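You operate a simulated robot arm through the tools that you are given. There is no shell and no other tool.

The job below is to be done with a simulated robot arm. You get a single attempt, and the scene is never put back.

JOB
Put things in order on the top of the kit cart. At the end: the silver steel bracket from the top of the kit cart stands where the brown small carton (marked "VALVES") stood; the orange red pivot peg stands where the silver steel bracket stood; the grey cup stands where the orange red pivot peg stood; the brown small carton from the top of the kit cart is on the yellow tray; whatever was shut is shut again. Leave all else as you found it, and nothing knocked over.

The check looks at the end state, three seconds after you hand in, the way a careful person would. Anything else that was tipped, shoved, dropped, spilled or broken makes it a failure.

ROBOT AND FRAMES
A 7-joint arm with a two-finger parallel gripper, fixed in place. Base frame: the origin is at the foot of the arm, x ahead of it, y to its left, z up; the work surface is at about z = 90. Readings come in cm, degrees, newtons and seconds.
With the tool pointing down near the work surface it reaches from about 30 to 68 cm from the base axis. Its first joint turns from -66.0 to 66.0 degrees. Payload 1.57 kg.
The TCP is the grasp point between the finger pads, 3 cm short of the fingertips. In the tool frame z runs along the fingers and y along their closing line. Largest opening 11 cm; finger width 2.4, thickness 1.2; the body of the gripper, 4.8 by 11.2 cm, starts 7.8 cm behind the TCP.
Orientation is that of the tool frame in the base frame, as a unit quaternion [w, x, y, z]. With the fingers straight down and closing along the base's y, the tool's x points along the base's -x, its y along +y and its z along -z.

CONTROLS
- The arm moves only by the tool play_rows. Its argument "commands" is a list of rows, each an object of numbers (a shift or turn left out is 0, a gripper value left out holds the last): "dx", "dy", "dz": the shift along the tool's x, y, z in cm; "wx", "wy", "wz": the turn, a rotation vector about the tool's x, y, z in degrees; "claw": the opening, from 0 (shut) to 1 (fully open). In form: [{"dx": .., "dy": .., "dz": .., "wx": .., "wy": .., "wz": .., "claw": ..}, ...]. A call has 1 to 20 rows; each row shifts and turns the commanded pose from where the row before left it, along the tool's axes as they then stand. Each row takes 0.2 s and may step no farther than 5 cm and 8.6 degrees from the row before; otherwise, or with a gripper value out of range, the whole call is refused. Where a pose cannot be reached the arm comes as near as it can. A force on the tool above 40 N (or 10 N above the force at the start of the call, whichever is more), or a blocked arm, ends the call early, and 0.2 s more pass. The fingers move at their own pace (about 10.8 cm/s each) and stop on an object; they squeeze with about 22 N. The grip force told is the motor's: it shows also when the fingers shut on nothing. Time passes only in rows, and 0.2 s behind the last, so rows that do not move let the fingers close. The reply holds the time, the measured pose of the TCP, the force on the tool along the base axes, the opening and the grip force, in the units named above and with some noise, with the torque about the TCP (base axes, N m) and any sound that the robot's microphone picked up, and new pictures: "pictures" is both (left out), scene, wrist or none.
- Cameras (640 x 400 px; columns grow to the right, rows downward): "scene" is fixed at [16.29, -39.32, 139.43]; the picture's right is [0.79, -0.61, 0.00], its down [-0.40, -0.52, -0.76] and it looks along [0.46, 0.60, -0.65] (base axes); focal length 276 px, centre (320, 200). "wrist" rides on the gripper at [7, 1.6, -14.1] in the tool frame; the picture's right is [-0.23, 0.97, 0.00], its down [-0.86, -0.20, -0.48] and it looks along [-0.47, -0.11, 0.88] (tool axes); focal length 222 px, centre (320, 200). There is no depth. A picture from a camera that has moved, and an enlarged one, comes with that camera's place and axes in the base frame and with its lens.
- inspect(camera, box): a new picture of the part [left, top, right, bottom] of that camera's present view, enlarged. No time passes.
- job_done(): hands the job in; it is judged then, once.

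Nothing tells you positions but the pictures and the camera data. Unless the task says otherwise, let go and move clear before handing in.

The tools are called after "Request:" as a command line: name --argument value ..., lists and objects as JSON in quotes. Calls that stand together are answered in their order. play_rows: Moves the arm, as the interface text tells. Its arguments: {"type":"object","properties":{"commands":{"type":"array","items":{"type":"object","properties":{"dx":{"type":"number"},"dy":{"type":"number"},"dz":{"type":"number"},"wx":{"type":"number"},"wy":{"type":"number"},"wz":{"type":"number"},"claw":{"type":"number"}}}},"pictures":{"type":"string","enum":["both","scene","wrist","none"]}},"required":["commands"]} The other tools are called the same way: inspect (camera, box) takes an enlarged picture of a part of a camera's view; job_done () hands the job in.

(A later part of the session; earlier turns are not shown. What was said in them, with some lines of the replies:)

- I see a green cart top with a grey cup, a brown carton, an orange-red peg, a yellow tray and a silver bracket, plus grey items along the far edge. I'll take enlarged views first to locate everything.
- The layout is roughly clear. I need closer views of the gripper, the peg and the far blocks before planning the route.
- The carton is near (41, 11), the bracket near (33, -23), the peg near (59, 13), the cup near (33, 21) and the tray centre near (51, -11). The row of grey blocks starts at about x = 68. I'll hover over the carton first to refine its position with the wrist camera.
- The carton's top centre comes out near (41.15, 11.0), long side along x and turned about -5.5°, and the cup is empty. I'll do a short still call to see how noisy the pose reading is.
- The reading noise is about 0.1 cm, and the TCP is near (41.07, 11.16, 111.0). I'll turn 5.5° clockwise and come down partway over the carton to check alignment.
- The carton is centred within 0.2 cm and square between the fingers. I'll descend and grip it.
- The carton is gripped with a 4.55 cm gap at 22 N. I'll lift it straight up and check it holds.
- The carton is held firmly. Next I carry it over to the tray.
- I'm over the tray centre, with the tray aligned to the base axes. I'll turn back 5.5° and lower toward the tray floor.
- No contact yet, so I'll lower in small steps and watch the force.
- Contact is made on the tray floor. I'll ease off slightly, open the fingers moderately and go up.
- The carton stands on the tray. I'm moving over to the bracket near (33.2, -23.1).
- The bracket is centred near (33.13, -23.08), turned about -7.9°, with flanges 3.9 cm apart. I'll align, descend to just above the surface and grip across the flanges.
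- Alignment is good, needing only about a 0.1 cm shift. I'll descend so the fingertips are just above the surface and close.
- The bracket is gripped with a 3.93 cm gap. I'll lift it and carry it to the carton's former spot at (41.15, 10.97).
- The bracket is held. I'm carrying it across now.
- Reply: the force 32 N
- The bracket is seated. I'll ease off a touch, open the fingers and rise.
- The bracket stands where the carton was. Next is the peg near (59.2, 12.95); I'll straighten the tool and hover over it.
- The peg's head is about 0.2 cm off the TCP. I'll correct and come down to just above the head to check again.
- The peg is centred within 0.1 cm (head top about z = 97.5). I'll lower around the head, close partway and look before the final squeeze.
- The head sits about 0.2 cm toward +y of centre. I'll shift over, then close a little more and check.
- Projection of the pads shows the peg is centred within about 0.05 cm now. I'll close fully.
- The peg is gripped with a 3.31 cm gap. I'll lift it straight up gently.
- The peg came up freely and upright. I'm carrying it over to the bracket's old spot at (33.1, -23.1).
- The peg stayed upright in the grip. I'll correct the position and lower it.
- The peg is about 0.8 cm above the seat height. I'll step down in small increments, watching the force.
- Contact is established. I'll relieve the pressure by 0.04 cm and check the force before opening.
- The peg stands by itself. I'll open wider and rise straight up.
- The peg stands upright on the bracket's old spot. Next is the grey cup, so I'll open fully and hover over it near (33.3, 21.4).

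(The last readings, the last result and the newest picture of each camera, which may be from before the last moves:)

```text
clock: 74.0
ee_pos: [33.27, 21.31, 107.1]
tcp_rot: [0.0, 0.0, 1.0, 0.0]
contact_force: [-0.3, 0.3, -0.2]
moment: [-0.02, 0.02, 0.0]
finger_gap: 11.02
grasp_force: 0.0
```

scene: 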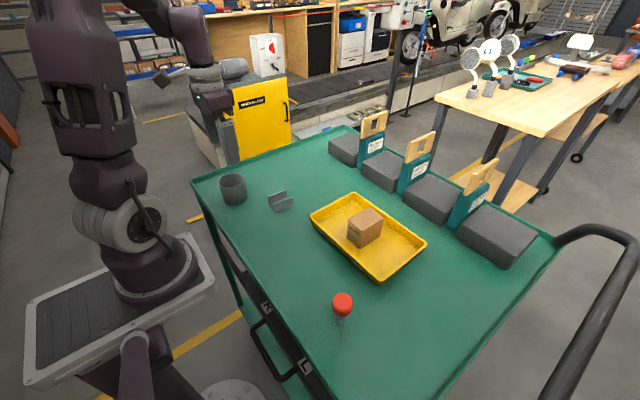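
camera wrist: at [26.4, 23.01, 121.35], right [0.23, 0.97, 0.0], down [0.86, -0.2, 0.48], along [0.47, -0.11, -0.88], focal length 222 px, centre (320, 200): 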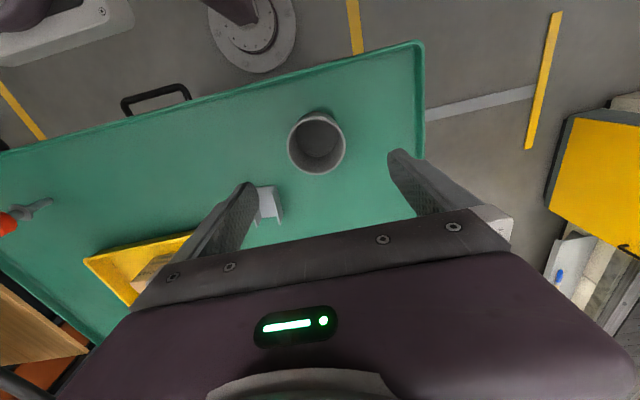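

The cup rim is about 6.7 cm across and slightly off centre. I'll correct and come down to just above the rim for a second look.

Request:
play_rows --commands '[{"dx": 0.55, "dy": -0.37, "dz": 2}, {"dz": 2}, {"dz": 1.2}, {}]' --pictures "both"

Request:
inspect --camera "wrist" --box '[220, 60, 420, 210]'

Request:
inspect --camera "scene" --box '[180, 110, 300, 220]'

Request:
play_rows --commands '[{}]' --pictures "none"

```text
clock: 75.0
ee_pos: [32.74, 20.86, 102.07]
tcp_rot: [0.0, 0.001, 1.0, 0.0]
contact_force: [-0.1, 0.3, -0.1]
moment: [0.02, 0.0, 0.01]
finger_gap: 11.01
grasp_force: 0.0
camera wrist: at [25.67, 22.49, 116.32], right [0.23, 0.97, 0.0], down [0.85, -0.2, 0.48], along [0.47, -0.11, -0.88], focal length 222 px, centre (320, 200)
```

scene: 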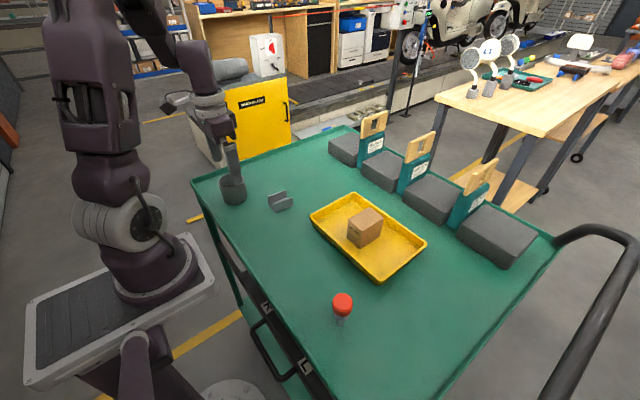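
wrist: 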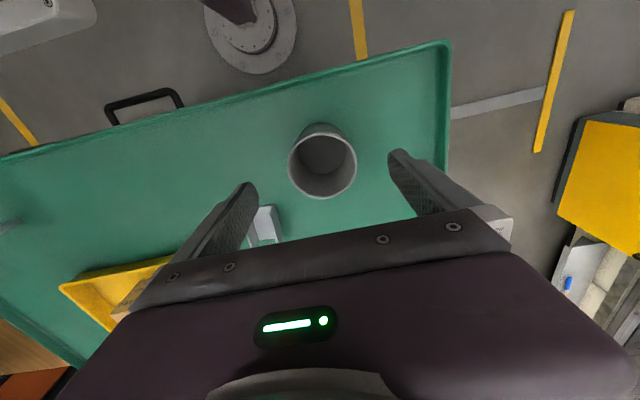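

```text
2.67 times, centred on (320, 135) of wrist
camera zoom: at [25.67, 22.49, 116.32], right [0.23, 0.97, 0.0], down [0.85, -0.2, 0.48], along [0.47, -0.11, -0.88], focal length 592 px, centre (320, 373)
```

zoom: 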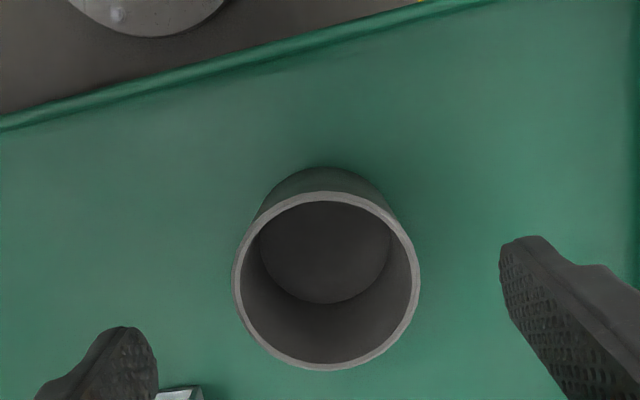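

```text
3.64 times, centred on (240, 165) of scene
camera zoom: at [16.29, -39.32, 139.43], right [0.79, -0.61, 0.0], down [-0.4, -0.52, -0.76], along [0.46, 0.6, -0.65], focal length 1002 px, centre (611, 327)
```

zoom: 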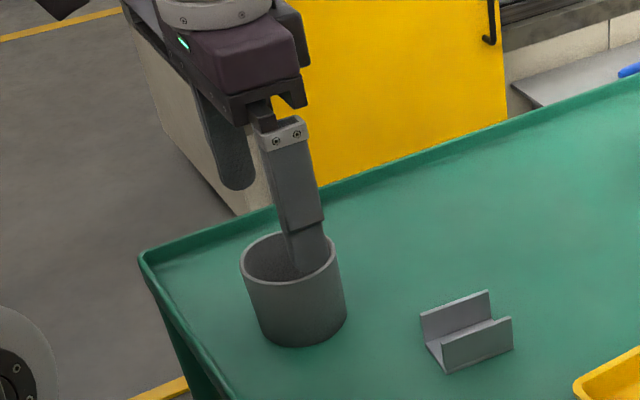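

```text
clock: 75.4
ee_pos: [32.67, 20.86, 102.22]
tcp_rot: [-0.001, -0.001, 1.0, 0.0]
contact_force: [-0.7, -0.2, -0.2]
moment: [-0.01, 0.02, 0.03]
finger_gap: 11.03
grasp_force: 0.0
```

Averaging the two views puts the cup near (32.9, 20.96) with the rim at about z = 95.8. I'll descend around it and close partway.

Request:
play_rows --commands '[{"dx": -0.2, "dy": 0.1, "dz": 2}, {"dz": 2}, {"dz": 2}, {"dz": 1.5}, {"dz": 0.6}, {}, {"claw": 0.8}, {"claw": 0.72}, {}]' --pictures "both"

Request:
inspect --camera "wrist" --box '[220, 100, 420, 250]'

Request:
inspect --camera "scene" --box '[180, 130, 300, 230]'

```text
clock: 77.4
ee_pos: [32.72, 21.16, 94.08]
tcp_rot: [0.0, 0.0, 1.0, -0.001]
contact_force: [-0.8, 0.8, 0.0]
moment: [0.02, -0.01, 0.01]
finger_gap: 7.9
grasp_force: 0.1
camera wrist: at [25.76, 22.69, 108.28], right [0.23, 0.97, 0.0], down [0.86, -0.2, 0.48], along [0.47, -0.11, -0.88], focal length 222 px, centre (320, 200)
```

scene: 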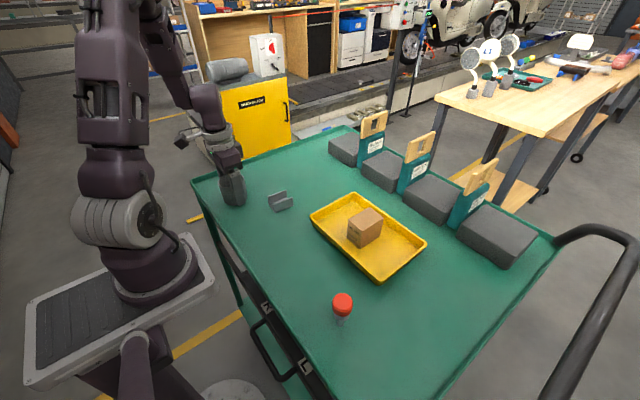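
wrist: 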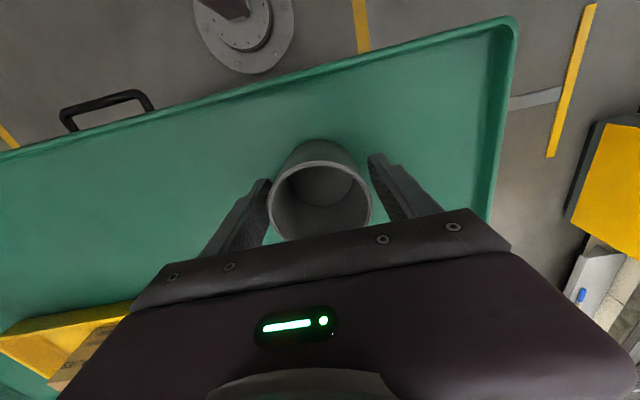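

```text
2.67 times, centred on (320, 175) of wrist
camera zoom: at [25.76, 22.69, 108.28], right [0.23, 0.97, 0.0], down [0.86, -0.2, 0.48], along [0.47, -0.11, -0.88], focal length 592 px, centre (320, 267)
```

zoom: 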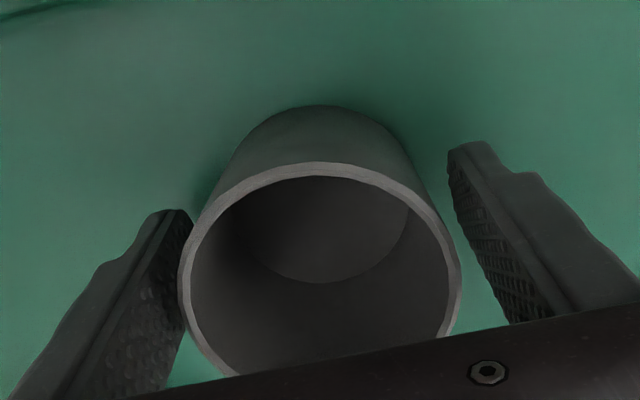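

```text
4.00 times, centred on (240, 180) of scene
camera zoom: at [16.29, -39.32, 139.43], right [0.79, -0.61, 0.0], down [-0.4, -0.52, -0.76], along [0.46, 0.6, -0.65], focal length 1102 px, centre (640, 280)
```

zoom: 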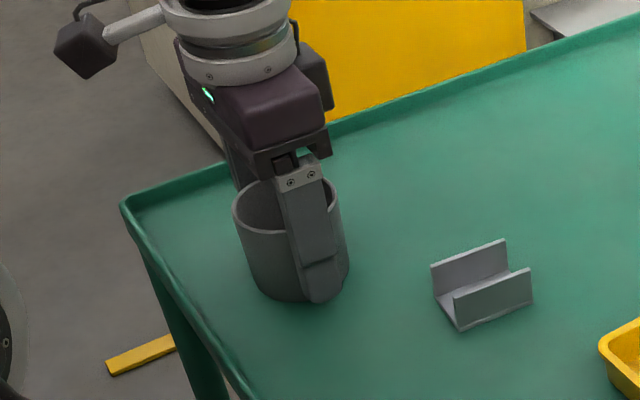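

The cup is centred between the fingers. I'll close on it.

Request:
play_rows --commands '[{"claw": 0.66}, {"claw": 0.62}, {"claw": 0.5}, {"claw": 0.3}, {"claw": 0.3}]' --pictures "both"

Request:
inspect --camera "wrist" --box '[220, 100, 420, 250]'

Request:
play_rows --commands '[{"claw": 0}, {}]' --pictures "none"

Request:
play_rows --commands '[{}]' --pictures "none"

```text
clock: 78.6
ee_pos: [32.77, 21.07, 94.09]
tcp_rot: [0.0, 0.0, 1.0, -0.001]
contact_force: [-0.2, -0.7, 0.6]
moment: [0.01, 0.02, -0.01]
finger_gap: 6.53
grasp_force: 21.8
camera wrist: at [25.76, 22.69, 108.28], right [0.23, 0.97, 0.0], down [0.86, -0.2, 0.48], along [0.47, -0.11, -0.88], focal length 222 px, centre (320, 200)
```

scene: 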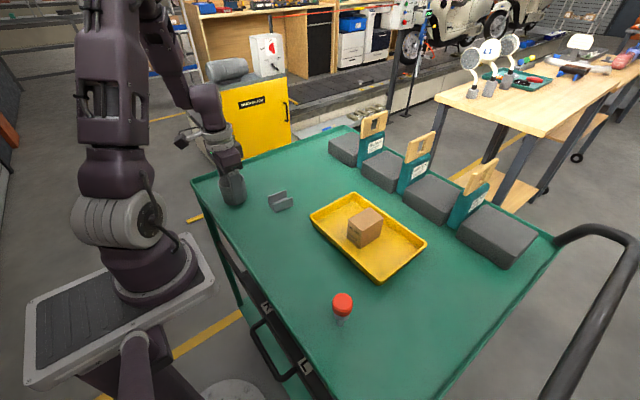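
wrist: 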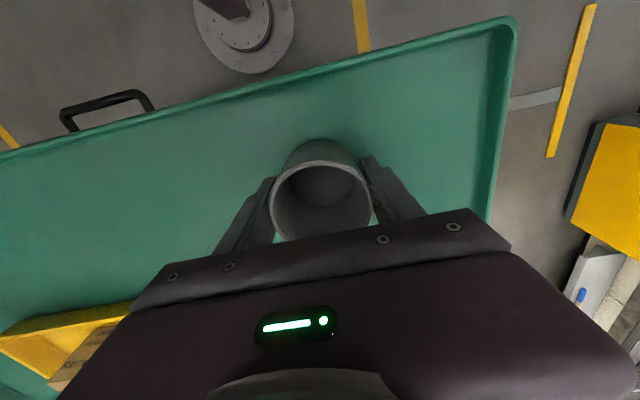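

```text
2.67 times, centred on (320, 175) of wrist
camera zoom: at [25.76, 22.69, 108.28], right [0.23, 0.97, 0.0], down [0.86, -0.2, 0.48], along [0.47, -0.11, -0.88], focal length 592 px, centre (320, 267)
```

zoom: 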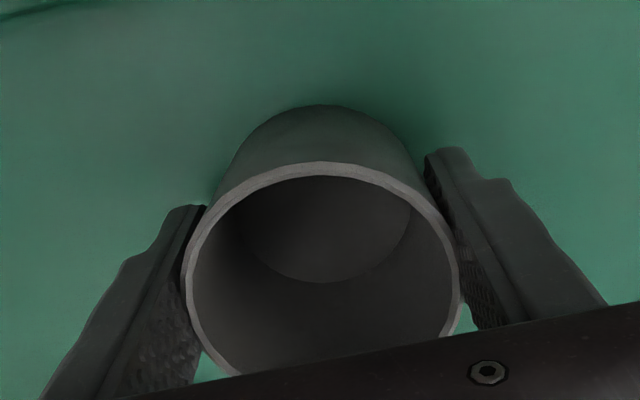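

```text
clock: 79.2
ee_pos: [32.71, 21.09, 94.08]
tcp_rot: [0.0, 0.0, 1.0, 0.0]
contact_force: [0.0, 0.6, 0.4]
moment: [0.01, -0.02, 0.0]
finger_gap: 6.51
grasp_force: 22.0
```

```text
clock: 79.6
ee_pos: [32.64, 21.03, 94.15]
tcp_rot: [0.0, 0.0, 1.0, 0.0]
contact_force: [-0.1, 0.1, -0.1]
moment: [-0.02, -0.01, 0.0]
finger_gap: 6.53
grasp_force: 22.4
```

The cup is gripped with a 6.53 cm gap. I'll lift it and check.

Request:
play_rows --commands '[{"dz": -0.3}, {"dz": -0.9}, {"dz": -1.8}, {"dz": -2.5}, {"dz": -2.5}, {"dz": -2}, {"dz": -1.5}, {"dz": -0.5}, {}]' --pictures "both"

Request:
inspect --camera "scene" --box '[180, 80, 300, 220]'

```text
clock: 81.6
ee_pos: [32.89, 20.83, 106.06]
tcp_rot: [0.0, 0.0, 1.0, 0.0]
contact_force: [0.3, 0.1, -0.9]
moment: [0.02, 0.01, -0.03]
finger_gap: 6.55
grasp_force: 22.2
camera wrist: at [25.91, 22.5, 120.17], right [0.23, 0.97, 0.0], down [0.86, -0.2, 0.48], along [0.47, -0.11, -0.88], focal length 222 px, centre (320, 200)
```

scene: 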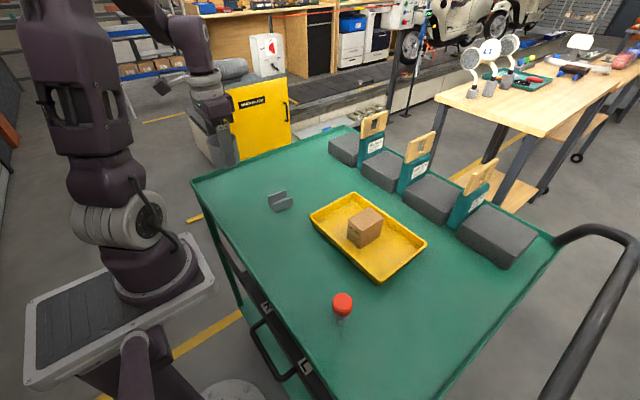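
wrist: 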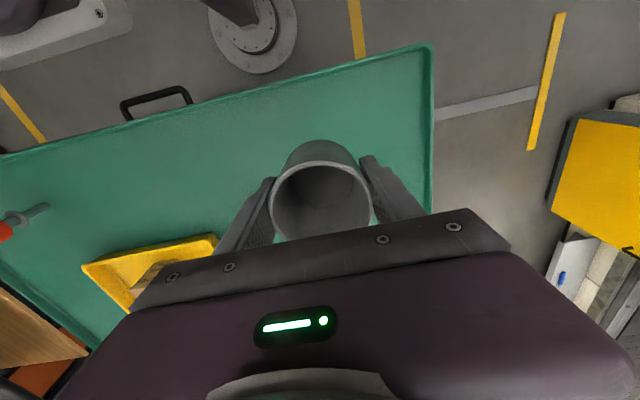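

```text
2.86 times, centred on (240, 150) of scene
camera zoom: at [16.29, -39.32, 139.43], right [0.79, -0.61, 0.0], down [-0.4, -0.52, -0.76], along [0.46, 0.6, -0.65], focal length 788 px, centre (549, 343)
```

zoom: 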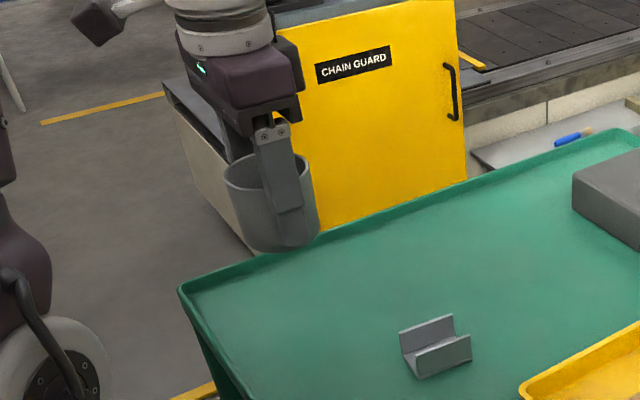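

The cup is held level. I'm carrying it to the peg's old spot at (58.95, 13.02).

Request:
play_rows --commands '[{"dx": -1.3, "dy": -0.39}, {"dx": -2.61, "dy": -0.785}, {"dx": -2.61, "dy": -0.785}, {"dx": -2.61, "dy": -0.785}, {"dx": -2.61, "dy": -0.785}, {"dx": -2.61, "dy": -0.785}, {"dx": -2.61, "dy": -0.785}, {"dx": -2.61, "dy": -0.785}, {"dx": -2.61, "dy": -0.785}, {"dx": -2.61, "dy": -0.785}, {"dx": -1.3, "dy": -0.39}, {}, {}]' --pictures "both"

Request:
play_rows --commands '[{}]' --pictures "none"

Request:
inspect --camera "scene" --box '[280, 60, 400, 200]'

```text
clock: 84.4
ee_pos: [59.0, 13.05, 105.88]
tcp_rot: [0.0, 0.0, 1.0, 0.001]
contact_force: [1.0, 0.5, -0.6]
moment: [-0.03, -0.04, 0.01]
finger_gap: 6.49
grasp_force: 22.3
camera wrist: at [52.08, 14.6, 119.97], right [0.23, 0.97, 0.0], down [0.86, -0.2, 0.48], along [0.47, -0.11, -0.88], focal length 222 px, centre (320, 200)
```

scene: 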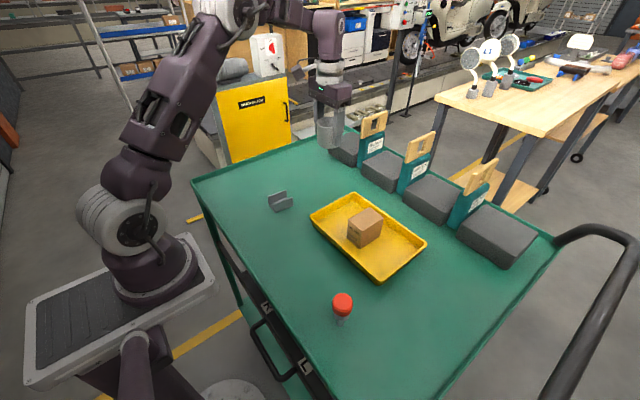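
wrist: 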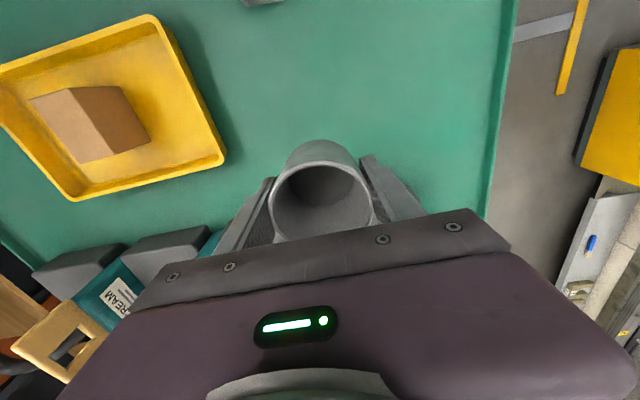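

```text
clock: 84.8
ee_pos: [59.14, 13.0, 105.78]
tcp_rot: [0.0, 0.001, 1.0, 0.0]
contact_force: [0.1, -0.3, -0.7]
moment: [0.01, -0.01, 0.0]
finger_gap: 6.51
grasp_force: 21.7
```

```text
2.86 times, centred on (340, 130) of scene
camera zoom: at [16.29, -39.32, 139.42], right [0.79, -0.61, 0.0], down [-0.4, -0.52, -0.76], along [0.46, 0.6, -0.65], focal length 788 px, centre (263, 400)
```

zoom: 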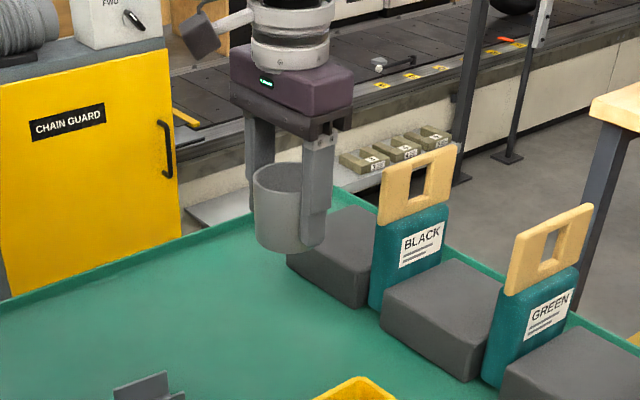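

I'm over the spot. I'll lower the cup now.

Request:
play_rows --commands '[{"dz": 1}, {"dz": 2}, {"dz": 2.5}, {"dz": 2.5}, {"dz": 1.8}, {"dz": 1}, {"dz": 0.4}, {}, {}]' --pictures "both"

Request:
play_rows --commands '[{}]' --pictures "none"

Request:
inspect --camera "scene" --box '[280, 110, 380, 200]'

```text
clock: 86.8
ee_pos: [59.09, 13.09, 94.79]
tcp_rot: [-0.001, 0.0, 1.0, 0.0]
contact_force: [0.4, -0.4, -0.5]
moment: [0.01, 0.01, 0.0]
finger_gap: 6.51
grasp_force: 21.8
camera wrist: at [52.09, 14.73, 108.9], right [0.23, 0.97, 0.0], down [0.86, -0.2, 0.48], along [0.47, -0.11, -0.88], focal length 222 px, centre (320, 200)
```

scene: 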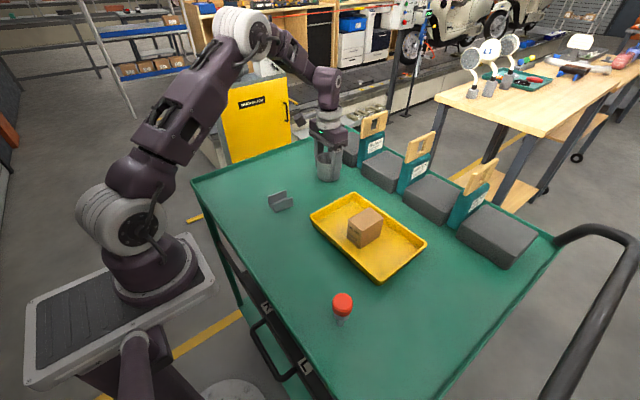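
wrist: 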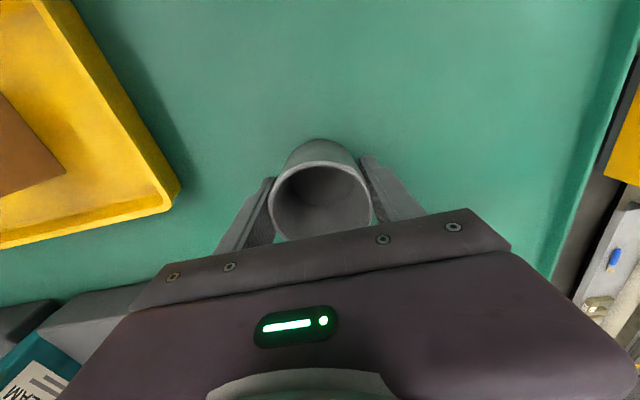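

```text
clock: 87.2
ee_pos: [59.02, 13.05, 94.83]
tcp_rot: [-0.001, 0.0, 1.0, 0.0]
contact_force: [0.4, 0.4, -0.5]
moment: [-0.01, 0.0, 0.02]
finger_gap: 6.49
grasp_force: 21.9
```

```text
4.44 times, centred on (330, 155) of scene
camera zoom: at [16.29, -39.32, 139.42], right [0.79, -0.61, 0.0], down [-0.4, -0.52, -0.76], along [0.46, 0.6, -0.65], focal length 1225 px, centre (276, 400)
```

zoom: 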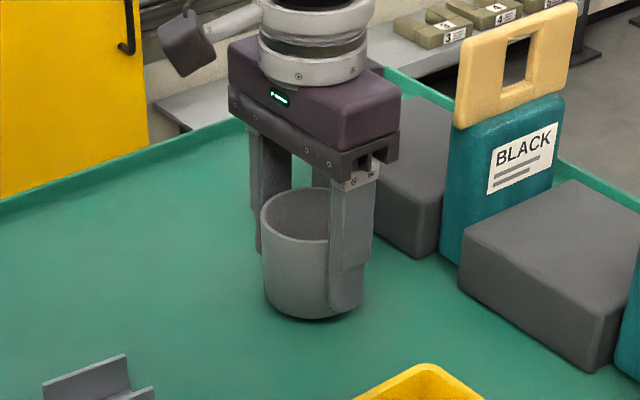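

Request:
play_rows --commands '[{"dz": 0.3}, {"dz": 0.2}, {}]' --pictures "none"

Request:
play_rows --commands '[{"dz": 0.08}, {}]' --pictures "none"

Request:
play_rows --commands '[{"dz": 0.06}, {}]' --pictures "none"

Request:
play_rows --commands '[{"dz": 0.06}, {}]' --pictures "none"

```text
clock: 88.0
ee_pos: [59.06, 13.1, 94.26]
tcp_rot: [0.0, 0.001, 1.0, 0.0]
contact_force: [1.0, 0.4, -0.5]
moment: [0.02, 0.0, -0.01]
finger_gap: 6.51
grasp_force: 22.4
```

```text
clock: 88.6
ee_pos: [59.01, 12.97, 94.4]
tcp_rot: [0.0, 0.0, 1.0, 0.0]
contact_force: [0.8, 0.4, -0.8]
moment: [0.01, -0.01, 0.04]
finger_gap: 6.53
grasp_force: 22.3
```

```text
clock: 89.2
ee_pos: [58.96, 13.04, 94.19]
tcp_rot: [0.001, 0.0, 1.0, 0.001]
contact_force: [0.4, -0.1, -0.1]
moment: [0.0, -0.02, 0.0]
finger_gap: 6.49
grasp_force: 22.1
```

```text
clock: 89.8
ee_pos: [59.04, 13.06, 94.17]
tcp_rot: [0.001, 0.0, 1.0, 0.0]
contact_force: [-0.2, -0.5, 4.0]
moment: [-0.05, 0.06, 0.08]
finger_gap: 6.51
grasp_force: 21.9
```

The cup has touched down at about 4 N. I'll open gently.

Request:
play_rows --commands '[{"claw": 0.61}, {"claw": 0.63}, {"claw": 0.66}, {"claw": 0.72}, {"claw": 0.8}, {"claw": 0.88}, {}]' --pictures "wrist"

Request:
inspect --camera "scene" --box '[280, 110, 380, 200]'

Request:
inspect --camera "wrist" --box '[220, 100, 420, 250]'

```text
clock: 91.4
ee_pos: [58.86, 13.13, 94.12]
tcp_rot: [0.001, 0.0, 1.0, 0.0]
contact_force: [-0.7, 0.5, 0.2]
moment: [0.01, 0.01, 0.0]
finger_gap: 9.68
grasp_force: 0.0
camera wrist: at [52.0, 14.72, 108.25], right [0.23, 0.97, 0.0], down [0.86, -0.2, 0.48], along [0.47, -0.11, -0.88], focal length 222 px, centre (320, 200)
```

wrist: 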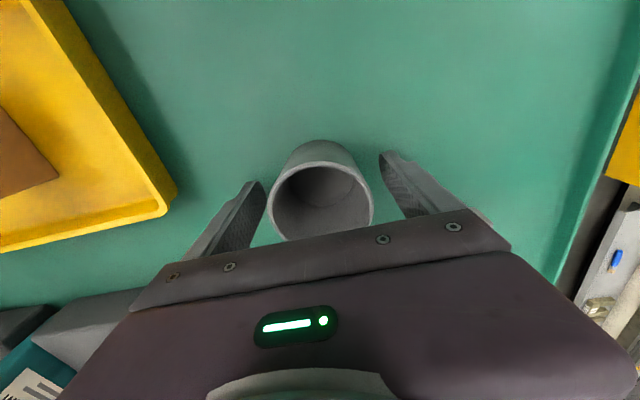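

```text
4.44 times, centred on (330, 155) of scene
camera zoom: at [16.29, -39.32, 139.43], right [0.79, -0.61, 0.0], down [-0.4, -0.52, -0.76], along [0.46, 0.6, -0.65], focal length 1225 px, centre (276, 400)
```

zoom: 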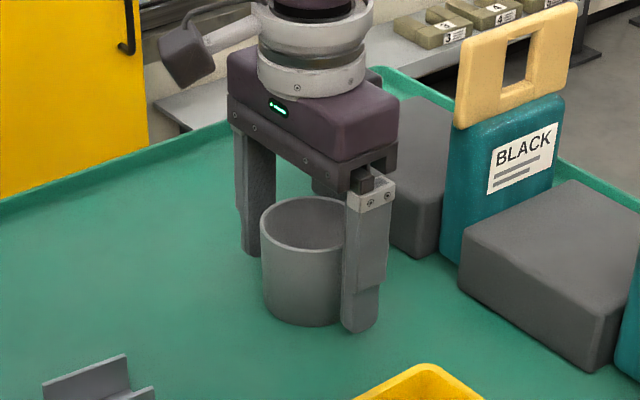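

```text
2.67 times, centred on (320, 175) of wrist
camera zoom: at [52.0, 14.72, 108.25], right [0.23, 0.97, 0.0], down [0.86, -0.2, 0.48], along [0.47, -0.11, -0.88], focal length 592 px, centre (320, 267)
```

zoom: 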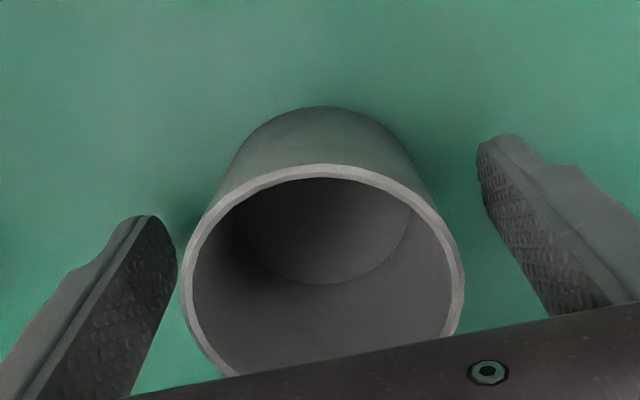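

The cup stands free between the open fingers. I'll rise straight up and move back clear to look over the whole cart.

Request:
play_rows --commands '[{"dz": -0.5}, {"dz": -1.5}, {"dz": -2.5}, {"dz": -3}, {"dz": -3}, {"dz": -3}, {"dz": -3}, {"dz": -2, "dx": 2}, {"dx": 3.5}, {"dx": 3.5}, {"dx": 3.5}, {"dx": 3.5}, {}]' --pictures "both"

Request:
inspect --camera "scene" --box '[180, 120, 460, 295]'

Request:
inspect --camera "scene" --box '[280, 240, 440, 360]'

Request:
inspect --camera "scene" --box '[280, 110, 380, 200]'

```text
clock: 94.2
ee_pos: [42.85, 13.52, 112.56]
tcp_rot: [0.0, 0.0, 1.0, 0.0]
contact_force: [0.0, 0.0, -0.9]
moment: [-0.01, -0.01, 0.0]
finger_gap: 9.68
grasp_force: 0.0
camera wrist: at [35.89, 15.05, 126.76], right [0.23, 0.97, 0.0], down [0.86, -0.2, 0.48], along [0.47, -0.11, -0.88], focal length 222 px, centre (320, 200)
```

scene: 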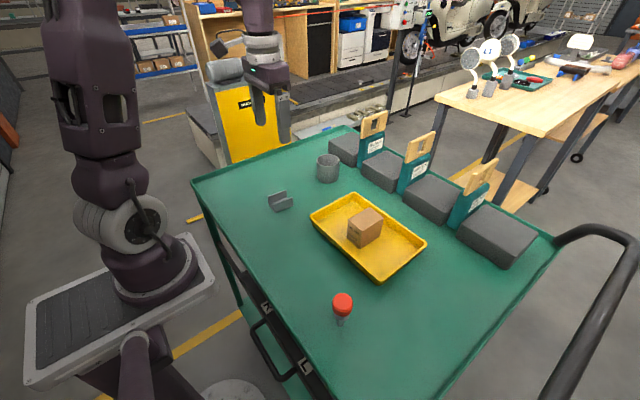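
wrist: 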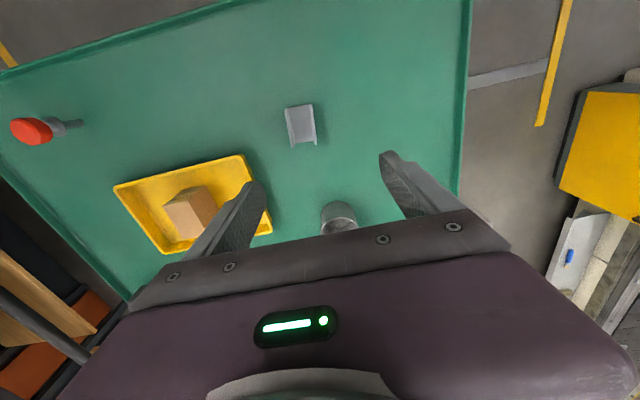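

```text
2.29 times, centred on (320, 208) of scene
camera zoom: at [16.29, -39.32, 139.43], right [0.79, -0.61, 0.0], down [-0.4, -0.52, -0.76], along [0.46, 0.6, -0.65], focal length 630 px, centre (320, 183)
```

zoom: 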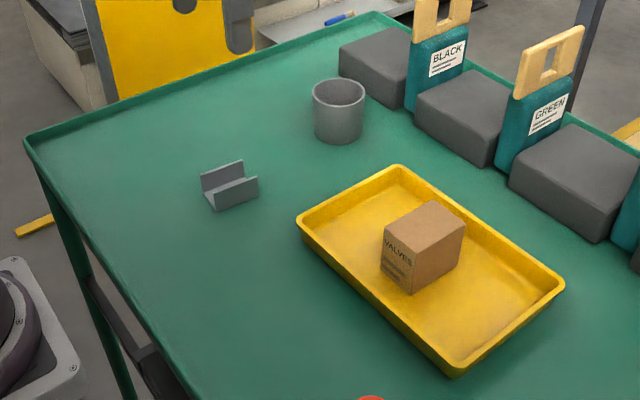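

```text
3.33 times, centred on (360, 300) of scene
camera zoom: at [16.29, -39.32, 139.43], right [0.79, -0.61, 0.0], down [-0.4, -0.52, -0.76], along [0.46, 0.6, -0.65], focal length 919 px, centre (187, -133)
```

zoom: 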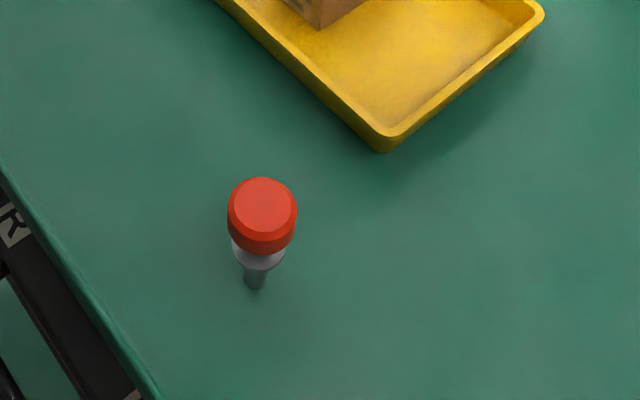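

```text
4.44 times, centred on (330, 155) of scene
camera zoom: at [16.29, -39.32, 139.43], right [0.79, -0.61, 0.0], down [-0.4, -0.52, -0.76], along [0.46, 0.6, -0.65], focal length 1225 px, centre (276, 400)
```

zoom: 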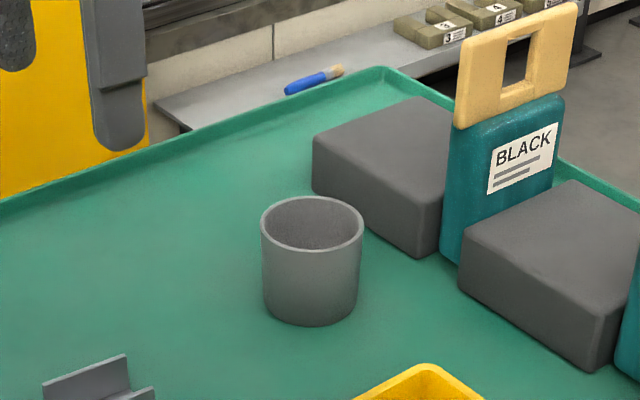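

All four items are placed as asked. The bracket is on the carton's old spot, the peg is upright on the bracket's old spot, and the cup is on the peg's old spot. The carton stands on the tray, the arm is clear, and everything else looks undisturbed, so I'm handing in.

Request:
job_done

```text
The job is handed in.
```

The kit cart is in order and the job is handed in. In the final pictures everything looked upright and in place; I haven't been told the result of the check.

- **Carton:** the brown VALVES carton stands upright near the middle of the yellow tray.
- **Bracket:** the silver steel bracket stands where the carton was. I turned it about 2° to match the carton's angle.
- **Peg:** the orange-red pivot peg stands upright by itself where the bracket was, within about 0.2 cm.
- **Cup:** the grey cup was empty and now stands where the peg was.

I opened nothing, so whatever was shut stayed shut. The tray and the row of grey blocks looked the same as at the start. The arm let go and moved clear before I handed in.
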